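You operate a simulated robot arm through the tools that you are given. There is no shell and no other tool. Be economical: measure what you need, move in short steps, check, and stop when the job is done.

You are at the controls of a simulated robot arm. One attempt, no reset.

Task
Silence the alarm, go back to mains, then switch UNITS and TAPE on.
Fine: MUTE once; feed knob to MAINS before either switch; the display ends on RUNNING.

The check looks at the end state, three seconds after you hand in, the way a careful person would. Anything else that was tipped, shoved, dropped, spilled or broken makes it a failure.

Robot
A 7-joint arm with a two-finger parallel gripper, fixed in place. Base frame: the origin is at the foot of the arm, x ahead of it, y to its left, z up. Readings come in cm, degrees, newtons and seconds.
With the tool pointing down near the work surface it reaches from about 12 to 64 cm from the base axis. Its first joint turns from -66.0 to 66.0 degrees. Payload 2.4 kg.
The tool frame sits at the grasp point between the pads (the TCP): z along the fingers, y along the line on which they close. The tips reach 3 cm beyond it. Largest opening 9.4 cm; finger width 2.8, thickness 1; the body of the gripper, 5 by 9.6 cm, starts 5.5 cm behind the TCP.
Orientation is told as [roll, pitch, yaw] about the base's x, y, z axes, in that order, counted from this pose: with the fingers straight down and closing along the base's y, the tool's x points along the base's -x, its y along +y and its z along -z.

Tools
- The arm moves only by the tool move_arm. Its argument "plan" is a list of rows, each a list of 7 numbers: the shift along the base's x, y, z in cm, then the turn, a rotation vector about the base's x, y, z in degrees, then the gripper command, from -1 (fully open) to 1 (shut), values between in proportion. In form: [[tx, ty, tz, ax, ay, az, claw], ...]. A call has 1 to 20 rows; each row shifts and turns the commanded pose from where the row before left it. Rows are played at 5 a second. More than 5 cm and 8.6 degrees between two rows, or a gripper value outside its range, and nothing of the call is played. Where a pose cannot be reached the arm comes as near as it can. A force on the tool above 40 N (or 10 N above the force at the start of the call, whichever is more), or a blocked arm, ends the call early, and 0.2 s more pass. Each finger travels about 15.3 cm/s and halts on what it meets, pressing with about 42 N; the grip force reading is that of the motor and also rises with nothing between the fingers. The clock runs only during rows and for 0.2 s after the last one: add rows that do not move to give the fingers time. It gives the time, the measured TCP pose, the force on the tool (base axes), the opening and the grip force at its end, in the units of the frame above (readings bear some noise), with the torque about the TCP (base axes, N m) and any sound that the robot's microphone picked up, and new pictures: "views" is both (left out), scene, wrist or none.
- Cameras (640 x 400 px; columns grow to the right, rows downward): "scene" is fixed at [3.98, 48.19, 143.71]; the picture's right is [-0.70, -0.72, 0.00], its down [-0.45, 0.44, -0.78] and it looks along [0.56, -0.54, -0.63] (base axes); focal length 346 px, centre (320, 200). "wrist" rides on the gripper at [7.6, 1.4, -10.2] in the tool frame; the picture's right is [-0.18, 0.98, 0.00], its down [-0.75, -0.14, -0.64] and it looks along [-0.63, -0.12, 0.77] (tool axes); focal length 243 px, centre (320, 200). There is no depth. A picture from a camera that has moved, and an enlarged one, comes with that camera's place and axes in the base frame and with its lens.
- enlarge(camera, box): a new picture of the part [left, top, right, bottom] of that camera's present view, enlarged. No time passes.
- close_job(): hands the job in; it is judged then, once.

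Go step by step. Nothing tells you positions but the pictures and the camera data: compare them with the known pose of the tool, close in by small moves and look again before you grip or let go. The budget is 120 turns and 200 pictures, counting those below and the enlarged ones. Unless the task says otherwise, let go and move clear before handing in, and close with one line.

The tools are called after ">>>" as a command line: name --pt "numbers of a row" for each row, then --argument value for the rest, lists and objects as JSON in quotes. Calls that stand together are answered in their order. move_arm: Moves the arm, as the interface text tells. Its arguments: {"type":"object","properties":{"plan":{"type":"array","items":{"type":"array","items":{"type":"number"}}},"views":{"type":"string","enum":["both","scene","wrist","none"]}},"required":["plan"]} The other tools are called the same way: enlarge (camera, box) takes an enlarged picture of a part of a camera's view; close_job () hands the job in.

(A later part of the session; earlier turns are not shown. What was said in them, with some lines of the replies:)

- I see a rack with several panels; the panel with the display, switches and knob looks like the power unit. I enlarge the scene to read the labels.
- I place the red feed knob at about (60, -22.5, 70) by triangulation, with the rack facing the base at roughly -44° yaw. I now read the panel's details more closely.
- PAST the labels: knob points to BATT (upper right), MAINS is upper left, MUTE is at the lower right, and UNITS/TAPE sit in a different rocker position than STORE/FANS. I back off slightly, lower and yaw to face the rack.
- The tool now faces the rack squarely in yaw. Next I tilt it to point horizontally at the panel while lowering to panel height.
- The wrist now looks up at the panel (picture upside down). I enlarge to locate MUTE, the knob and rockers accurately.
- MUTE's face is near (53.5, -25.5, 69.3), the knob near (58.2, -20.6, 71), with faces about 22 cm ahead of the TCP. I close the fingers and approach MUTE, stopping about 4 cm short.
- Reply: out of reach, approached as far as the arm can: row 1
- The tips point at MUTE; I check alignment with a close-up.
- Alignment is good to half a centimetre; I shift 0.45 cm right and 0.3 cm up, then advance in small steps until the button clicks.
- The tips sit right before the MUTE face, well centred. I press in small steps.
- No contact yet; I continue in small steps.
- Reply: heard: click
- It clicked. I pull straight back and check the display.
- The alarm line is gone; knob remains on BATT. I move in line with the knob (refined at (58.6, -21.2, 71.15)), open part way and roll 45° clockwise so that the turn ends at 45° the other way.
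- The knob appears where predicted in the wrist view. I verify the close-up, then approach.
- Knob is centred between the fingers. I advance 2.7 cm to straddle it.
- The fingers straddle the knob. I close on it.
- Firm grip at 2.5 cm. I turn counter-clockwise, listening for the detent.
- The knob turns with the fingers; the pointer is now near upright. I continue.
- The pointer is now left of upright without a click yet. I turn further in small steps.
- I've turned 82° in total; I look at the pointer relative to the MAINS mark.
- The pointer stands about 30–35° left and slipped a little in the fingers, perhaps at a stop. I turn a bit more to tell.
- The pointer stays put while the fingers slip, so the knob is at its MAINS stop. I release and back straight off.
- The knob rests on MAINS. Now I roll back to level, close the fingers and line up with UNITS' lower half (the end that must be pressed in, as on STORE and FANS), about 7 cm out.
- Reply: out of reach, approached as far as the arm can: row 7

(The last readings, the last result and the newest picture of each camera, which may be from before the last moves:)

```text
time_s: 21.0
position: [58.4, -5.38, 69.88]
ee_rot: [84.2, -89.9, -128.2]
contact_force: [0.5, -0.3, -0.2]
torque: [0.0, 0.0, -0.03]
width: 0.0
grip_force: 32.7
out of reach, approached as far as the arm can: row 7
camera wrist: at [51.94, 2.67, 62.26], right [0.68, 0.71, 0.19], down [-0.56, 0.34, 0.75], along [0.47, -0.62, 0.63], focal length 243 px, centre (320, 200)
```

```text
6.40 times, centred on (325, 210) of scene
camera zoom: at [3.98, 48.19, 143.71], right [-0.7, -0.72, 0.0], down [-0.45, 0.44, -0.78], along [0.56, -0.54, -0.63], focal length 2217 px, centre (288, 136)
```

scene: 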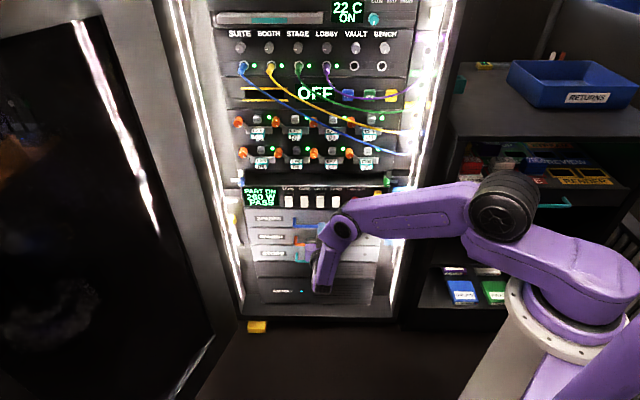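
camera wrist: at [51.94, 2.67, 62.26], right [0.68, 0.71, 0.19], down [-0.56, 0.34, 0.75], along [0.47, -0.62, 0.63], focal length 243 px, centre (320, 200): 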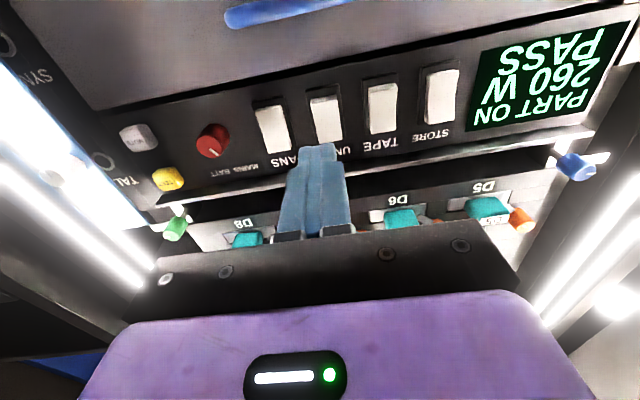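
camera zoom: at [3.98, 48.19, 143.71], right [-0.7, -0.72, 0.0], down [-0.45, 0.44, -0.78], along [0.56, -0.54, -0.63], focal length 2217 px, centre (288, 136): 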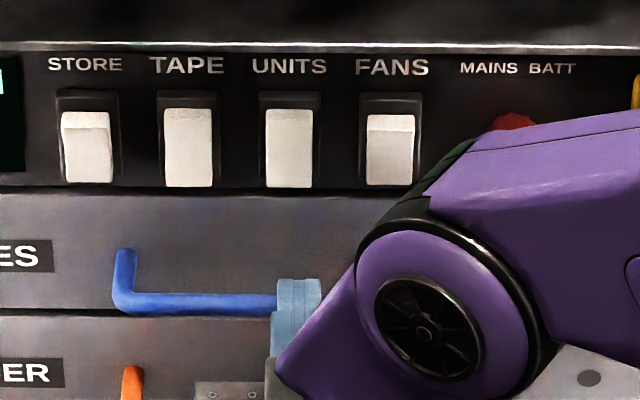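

UNITS' lower end sticks out (off) with its edge near z 69.3 and n 57.2. I line up and approach to about 1 cm before it.

>>> move_arm --pt "0.45 0.45 -0.5 0 0 0 1" --pt "1.8 -1.73 0 0 0 0 1" --pt "1.8 -1.73 0 0 0 0 1" --pt "1.6 -1.55 0 0 0 0 1" --pt "0 0 0 0 0 0 1" --views "wrist"

>>> enlarge --camera "wrist" --box '[230, 80, 430, 200]'

>>> enlarge --camera "scene" --box '[275, 180, 375, 240]'

```text
time_s: 22.2
position: [60.35, -10.73, 70.26]
ee_rot: [63.2, -90.0, -107.3]
contact_force: [-0.8, 0.9, -0.5]
torque: [0.01, 0.02, 0.0]
width: 0.02
grip_force: 32.7
out of reach, approached as far as the arm can: row 1, 2, 3, 4
camera wrist: at [53.85, -2.69, 62.63], right [0.68, 0.71, 0.18], down [-0.56, 0.34, 0.75], along [0.47, -0.62, 0.63], focal length 243 px, centre (320, 200)
```

wrist: 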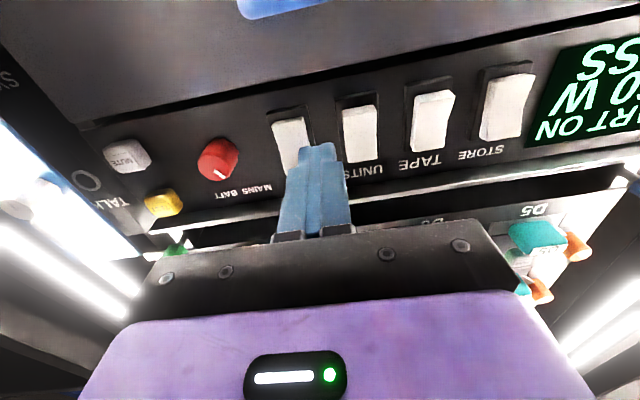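

```text
3.20 times, centred on (330, 140) of wrist
camera zoom: at [53.85, -2.69, 62.63], right [0.68, 0.71, 0.18], down [-0.56, 0.34, 0.75], along [0.47, -0.62, 0.63], focal length 776 px, centre (288, 392)
```

zoom: 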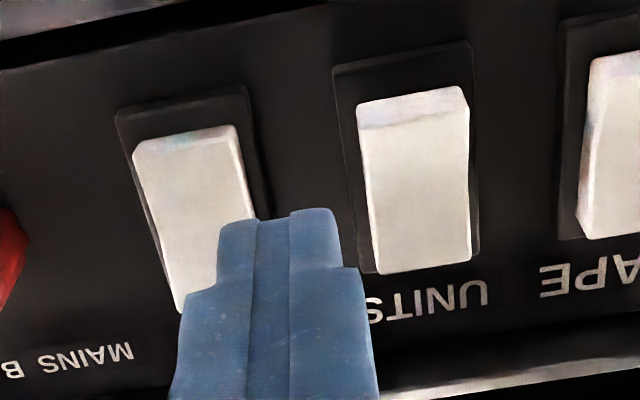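

```text
6.40 times, centred on (325, 210) of scene
camera zoom: at [3.98, 48.19, 143.71], right [-0.7, -0.72, 0.0], down [-0.45, 0.44, -0.78], along [0.56, -0.54, -0.63], focal length 2217 px, centre (288, 136)
```

zoom: 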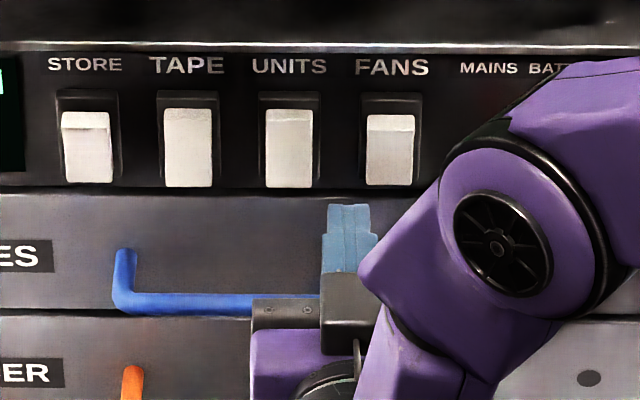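

The arm can't reach UNITS with the tool square to the panel; it slid sideways without touching anything. I'll back off, pitch the tool up about 28° and yaw it more radially, which lowers and shortens the wrist's reach.

>>> move_arm --pt "-2.5 2.4 0 0 0 0 1" --pt "-1.5 1.4 -1 -4.86 -5.04 0 1" --pt "0 0 -1 -4.86 -5.04 0 1" --pt "0 0 -1 -4.86 -5.04 0 1" --pt "0 0 0 -4.86 -5.04 0 1" --pt "0 0 0 0 0 7 1" --pt "0 0 0 0 0 7 1" --pt "0 0 0 0 0 7 1" --pt "0 0 0 0 0 0 1"

```text
time_s: 24.2
position: [55.35, -4.15, 77.8]
ee_rot: [179.8, -65.7, 157.1]
contact_force: [-0.2, 0.3, -0.3]
torque: [0.0, 0.01, 0.03]
width: 0.02
grip_force: 32.9
out of reach, approached as far as the arm can: row 2, 3, 4, 5
camera wrist: at [50.22, -0.49, 66.63], right [0.31, 0.93, 0.17], down [-0.88, 0.22, 0.42], along [0.36, -0.28, 0.89], focal length 243 px, centre (320, 200)
```

scene: 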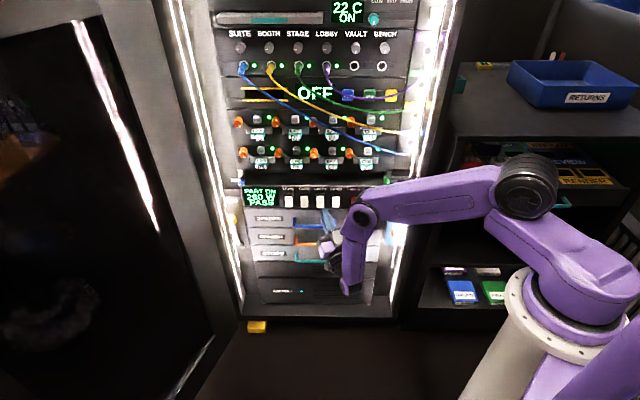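
wrist: 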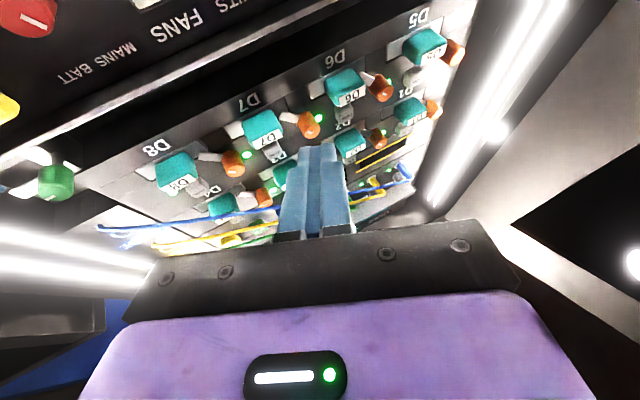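

Pitching up runs into a wrist limit, so I'll go the other way: pitch the tool below the horizontal, staying clear of the rack.

>>> move_arm --pt "0 0 0 3.12 7.36 0 1" --pt "0 0 0 3.12 7.36 0 1" --pt "0 0 0 3.12 7.36 0 1" --pt "0 0 0 3.12 7.36 0 1" --pt "0 0 0 3.12 7.36 0 1" --pt "0 0 0 3.12 7.36 0 1" --pt "0 0 0 3.12 7.36 0 1"

```text
time_s: 25.8
position: [55.46, -4.04, 77.87]
ee_rot: [0.0, -58.4, -23.1]
contact_force: [-0.2, 0.3, -0.2]
torque: [0.02, 0.0, 0.0]
width: 0.0
grip_force: 33.3
camera wrist: at [44.19, 2.13, 76.69], right [0.47, 0.87, 0.16], down [-0.19, -0.07, 0.98], along [0.86, -0.49, 0.13], focal length 243 px, centre (320, 200)
```

scene: 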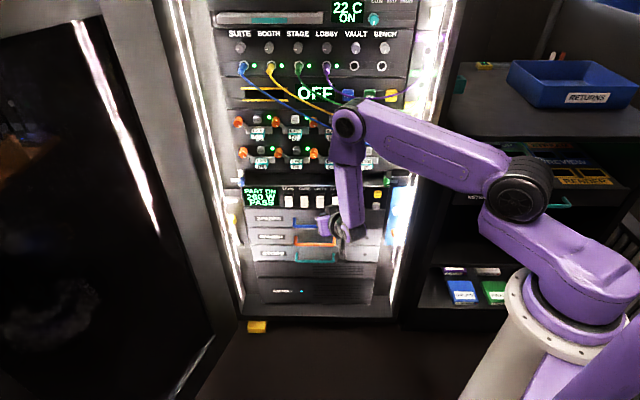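
wrist: 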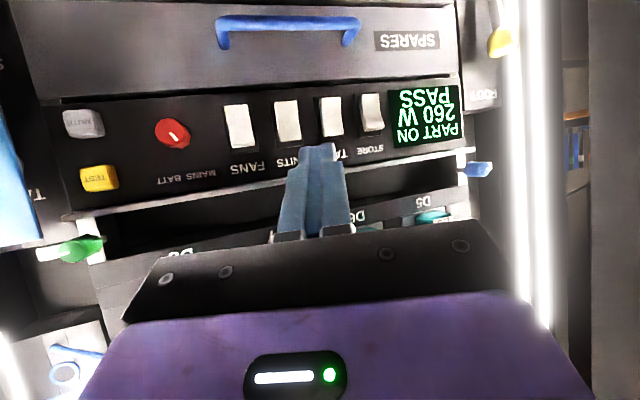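

Pitching down works and the position held. Contact will be with the tip's upper right corner, so I place the TCP at about (65.., -11.., 70.5); first stopping 2.5 cm short.

>>> move_arm --pt "0.37 0.38 -3.7 0 0 0 1" --pt "0.37 0.38 -3.7 0 0 0 1" --pt "2.1 -2.0 0 0 0 0 1" --pt "2.1 -2.0 0 0 0 0 1" --pt "2.06 -2.04 0 0 0 0 1" --pt "0 0 0 0 0 0 1"

>>> enlarge --camera "wrist" --box '[230, 80, 430, 200]'

>>> enlarge --camera "scene" --box '[275, 180, 375, 240]'

```text
time_s: 27.2
position: [62.48, -9.33, 70.48]
ee_rot: [0.0, -58.5, -23.0]
contact_force: [0.0, -0.5, -0.3]
torque: [-0.01, 0.01, -0.01]
width: 0.0
grip_force: 32.9
camera wrist: at [51.28, -3.14, 69.36], right [0.47, 0.87, 0.16], down [-0.2, -0.07, 0.98], along [0.86, -0.49, 0.14], focal length 243 px, centre (320, 200)
```

scene: 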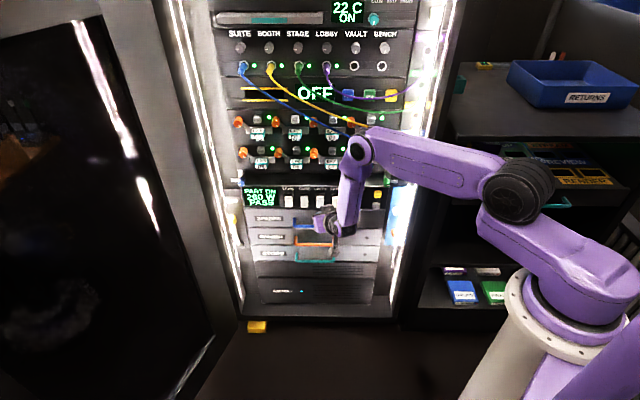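
wrist: 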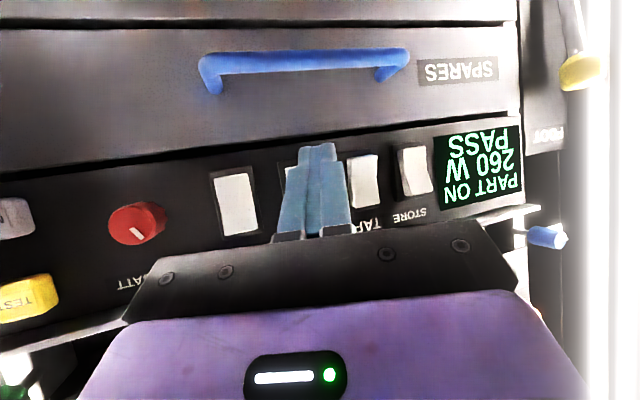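

```text
3.20 times, centred on (330, 140) of wrist
camera zoom: at [51.28, -3.14, 69.36], right [0.47, 0.87, 0.16], down [-0.2, -0.07, 0.98], along [0.86, -0.49, 0.14], focal length 776 px, centre (288, 392)
```

zoom: 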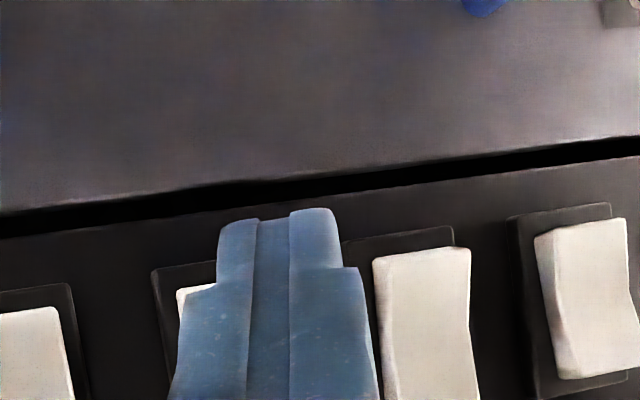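

```text
6.40 times, centred on (325, 210) of scene
camera zoom: at [3.98, 48.19, 143.71], right [-0.7, -0.72, 0.0], down [-0.45, 0.44, -0.78], along [0.56, -0.54, -0.63], focal length 2217 px, centre (288, 136)
```

zoom: 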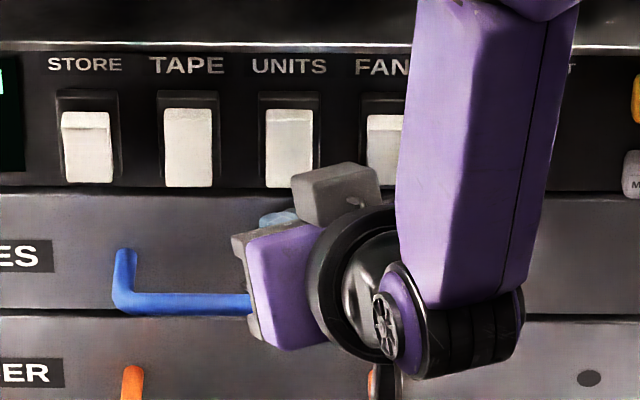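

The tool reaches now and lines up with UNITS' lower half. I advance along the panel normal: 2 cm, then small steps, listening for the click.

>>> move_arm --pt "0.72 -0.69 0 0 0 0 1" --pt "0.58 -0.56 0 0 0 0 1" --pt "0.22 -0.21 0 0 0 0 1" --pt "0.22 -0.21 0 0 0 0 1" --views "wrist"

```text
time_s: 28.2
position: [64.15, -11.05, 70.44]
ee_rot: [0.0, -58.5, -23.0]
contact_force: [0.6, -0.1, 0.2]
torque: [0.02, 0.01, -0.02]
width: 0.0
grip_force: 33.2
camera wrist: at [52.92, -4.85, 69.31], right [0.47, 0.87, 0.16], down [-0.2, -0.07, 0.98], along [0.86, -0.49, 0.14], focal length 243 px, centre (320, 200)
```

wrist: 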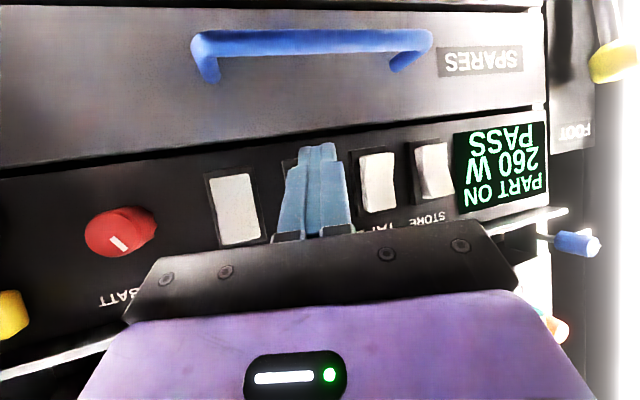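

No contact yet; I continue in small steps.

>>> move_arm --pt "0.18 -0.17 0 0 0 0 1" --pt "0.18 -0.17 0 0 0 0 1" --pt "0.18 -0.17 0 0 0 0 1" --views "none"

>>> enlarge --camera "wrist" --box '[230, 80, 430, 200]'

>>> enlarge --camera "scene" --box '[275, 180, 375, 240]'

```text
time_s: 29.0
position: [64.38, -11.25, 70.27]
ee_rot: [-0.4, -58.1, -22.4]
contact_force: [-1.8, 2.8, -0.4]
torque: [0.03, 0.02, -0.01]
width: 0.0
grip_force: 32.7
stopped in row 3: the force on the tool passed its limit at 45 N (the readings are from after the stop); the commanded pose is now the measured one
```

```text
3.20 times, centred on (330, 140) of wrist
camera zoom: at [53.22, -5.12, 69.19], right [0.47, 0.87, 0.15], down [-0.19, -0.07, 0.98], along [0.86, -0.49, 0.13], focal length 776 px, centre (288, 392)
```

zoom: 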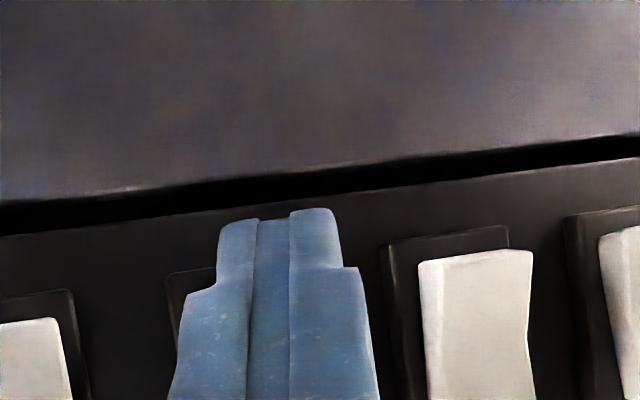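

```text
6.40 times, centred on (325, 210) of scene
camera zoom: at [3.98, 48.2, 143.71], right [-0.7, -0.72, 0.0], down [-0.45, 0.44, -0.78], along [0.56, -0.54, -0.63], focal length 2217 px, centre (288, 136)
```

zoom: 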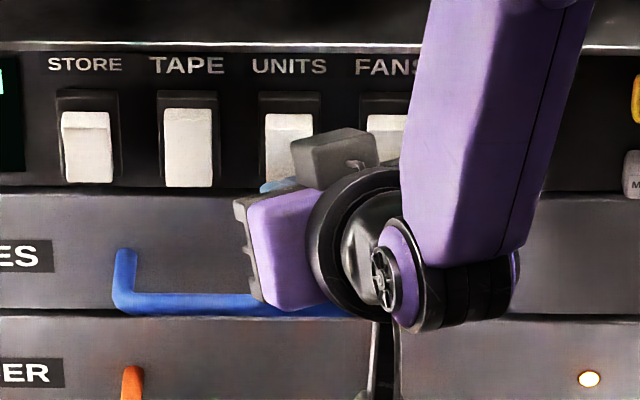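

UNITS' top now stands out like STORE/FANS and an indicator lit on the drawer below. I back off and check.

>>> move_arm --pt "-0.7 0.67 0 0 0 0 1" --pt "-1.4 1.35 0 0 0 0 1" --pt "-1.8 1.73 0 0 0 0 1" --views "wrist"

>>> enlarge --camera "scene" --box '[235, 175, 395, 225]'

```text
time_s: 29.8
position: [60.35, -7.65, 70.39]
ee_rot: [-0.1, -58.4, -22.8]
contact_force: [-0.7, 1.1, -0.3]
torque: [0.01, 0.02, 0.04]
width: 0.03
grip_force: 33.0
camera wrist: at [49.19, -1.49, 69.26], right [0.47, 0.87, 0.16], down [-0.19, -0.07, 0.98], along [0.86, -0.49, 0.13], focal length 243 px, centre (320, 200)
```

wrist: 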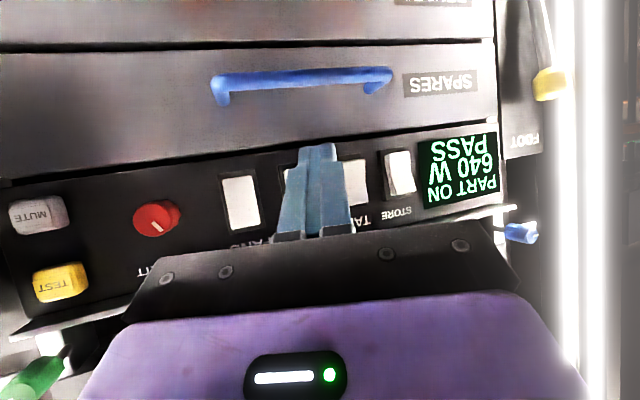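

```text
4.00 times, centred on (315, 200) of scene
camera zoom: at [3.98, 48.19, 143.71], right [-0.7, -0.72, 0.0], down [-0.45, 0.44, -0.78], along [0.56, -0.54, -0.63], focal length 1386 px, centre (340, 200)
```

zoom: 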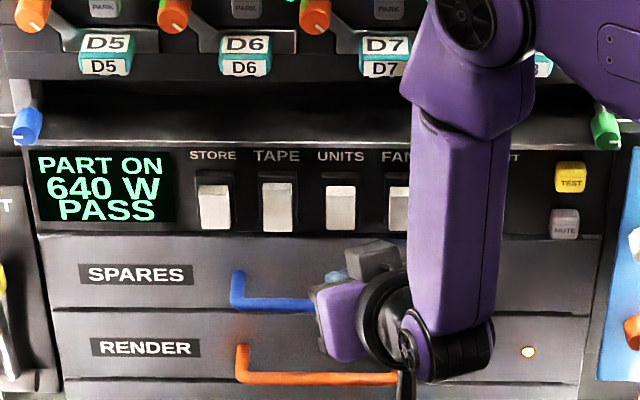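

UNITS is on (640 W). I shift 5.3 cm left to TAPE, then approach to about 1 cm short and check reach.

>>> move_arm --pt "1.85 1.92 0 0 0 0 1" --pt "1.86 1.93 0 0 0 0 1" --pt "1.3 -1.25 0 0 0 0 1" --pt "1.3 -1.25 0 0 0 0 1" --pt "0 0 0 0 0 0 1"

>>> enlarge --camera "wrist" --box '[230, 80, 430, 200]'

```text
time_s: 31.0
position: [67.0, -6.35, 70.35]
ee_rot: [-0.2, -58.2, -22.7]
contact_force: [0.3, 0.6, 0.2]
torque: [0.01, -0.05, 0.02]
width: 0.01
grip_force: 33.3
camera wrist: at [55.74, -0.15, 69.24], right [0.47, 0.87, 0.15], down [-0.19, -0.07, 0.98], along [0.86, -0.49, 0.13], focal length 243 px, centre (320, 200)
```

scene: 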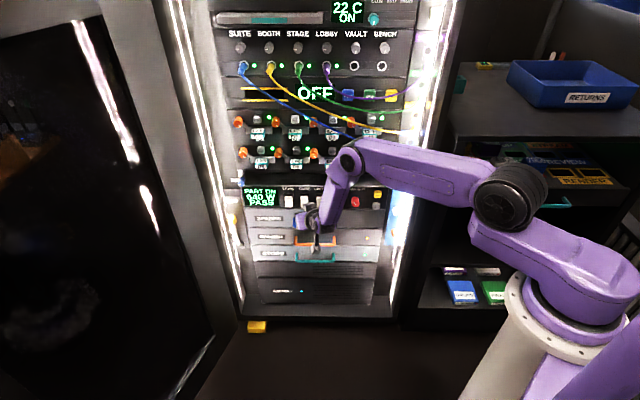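
wrist: 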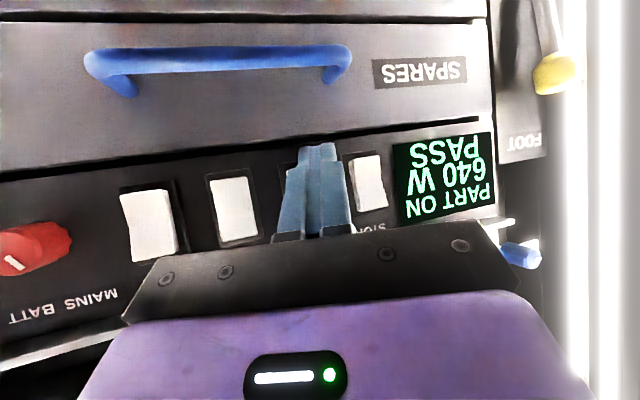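

```text
3.20 times, centred on (330, 140) of wrist
camera zoom: at [55.74, -0.15, 69.24], right [0.47, 0.87, 0.15], down [-0.19, -0.07, 0.98], along [0.86, -0.49, 0.13], focal length 776 px, centre (288, 392)
```

zoom: 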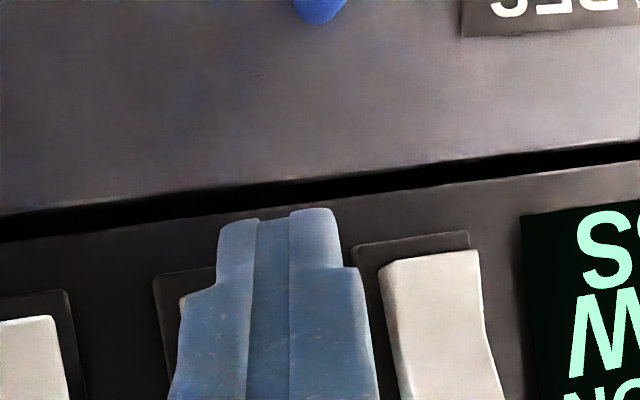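

It reaches, aligned as for UNITS. I press in small steps as before.

>>> move_arm --pt "0.72 -0.69 0 0 0 0 1" --pt "0.15 -0.14 0 0 0 0 1" --pt "0.18 -0.17 0 0 0 0 1" --pt "0.18 -0.17 0 0 0 0 1" --pt "0.15 -0.14 0 0 0 0 1" --views "none"

>>> enlarge --camera "scene" --box '[235, 175, 395, 225]'

```text
time_s: 32.2
position: [68.28, -7.44, 70.24]
ee_rot: [-0.1, -58.2, -22.5]
contact_force: [-10.5, 4.7, 6.9]
torque: [-0.14, -0.15, -0.07]
width: 0.0
grip_force: 33.0
```

```text
4.00 times, centred on (315, 200) of scene
camera zoom: at [3.94, 48.2, 143.71], right [-0.7, -0.72, 0.0], down [-0.45, 0.44, -0.78], along [0.56, -0.54, -0.63], focal length 1386 px, centre (340, 200)
```

zoom: 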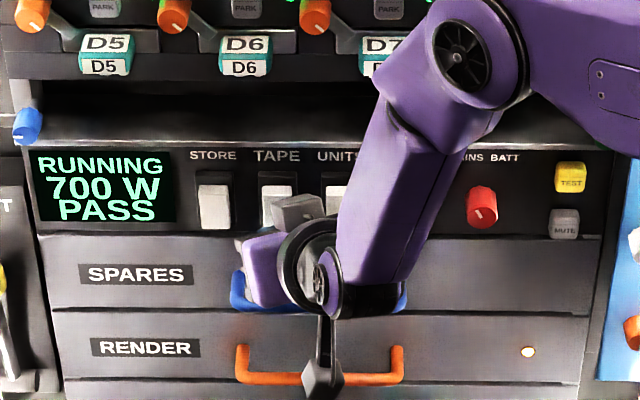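

The display reads RUNNING, 700 W, with the knob on MAINS. I back away and confirm.

>>> move_arm --pt "-0.5 0.48 0 0 0 0 1" --pt "-1.4 1.35 0 0 0 0 1" --pt "-2.2 2.1 0 0 0 0 1" --pt "-2.5 2.4 0 0 0 0 1" --pt "-2.5 2.0 0 0 0 0 1" --pt "-2.5 1 0 0 0 0 1" --pt "0 0 0 0 0 0 1"

>>> enlarge --camera "scene" --box '[235, 175, 395, 225]'

```text
time_s: 33.8
position: [56.68, 1.75, 70.22]
ee_rot: [0.0, -58.2, -22.7]
contact_force: [-0.6, 0.8, 0.6]
torque: [0.0, -0.01, -0.05]
width: 0.01
grip_force: 33.3
camera wrist: at [45.41, 7.93, 69.14], right [0.47, 0.87, 0.16], down [-0.19, -0.07, 0.98], along [0.86, -0.49, 0.13], focal length 243 px, centre (320, 200)
```

scene: 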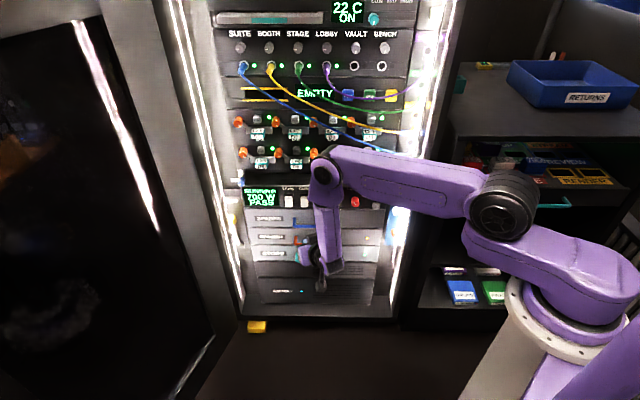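
wrist: 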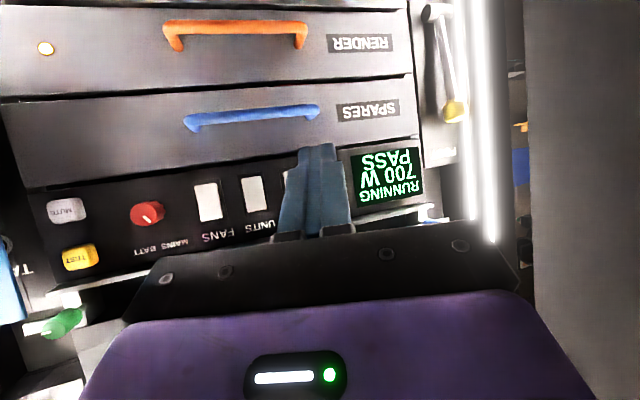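

```text
4.00 times, centred on (315, 200) of scene
camera zoom: at [3.98, 48.19, 143.71], right [-0.7, -0.72, 0.0], down [-0.45, 0.44, -0.78], along [0.56, -0.54, -0.63], focal length 1386 px, centre (340, 200)
```

zoom: 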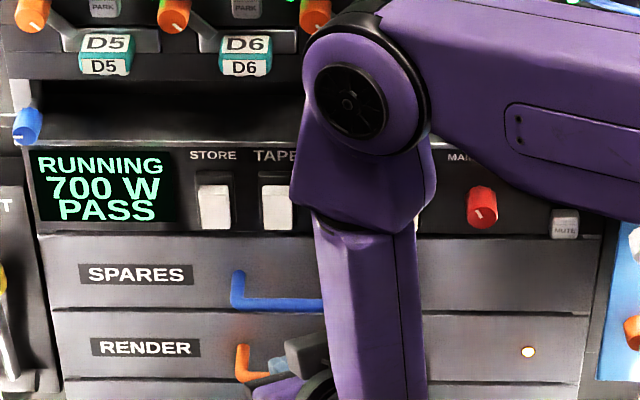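

The display shows RUNNING with no alarm, the knob is on MAINS, and the arm is clear of the panel and touching nothing. I hand in.

>>> close_job

```text
The job is handed in.
```

The job is handed in: MUTE was pressed once, the feed knob was turned to MAINS before either switch, UNITS and TAPE are on, and the display reads RUNNING at 700 W with no alarm. While lining up UNITS the arm reached its limit and slid sideways once, touching nothing. Pressing UNITS stopped on the force limit at 45 N.
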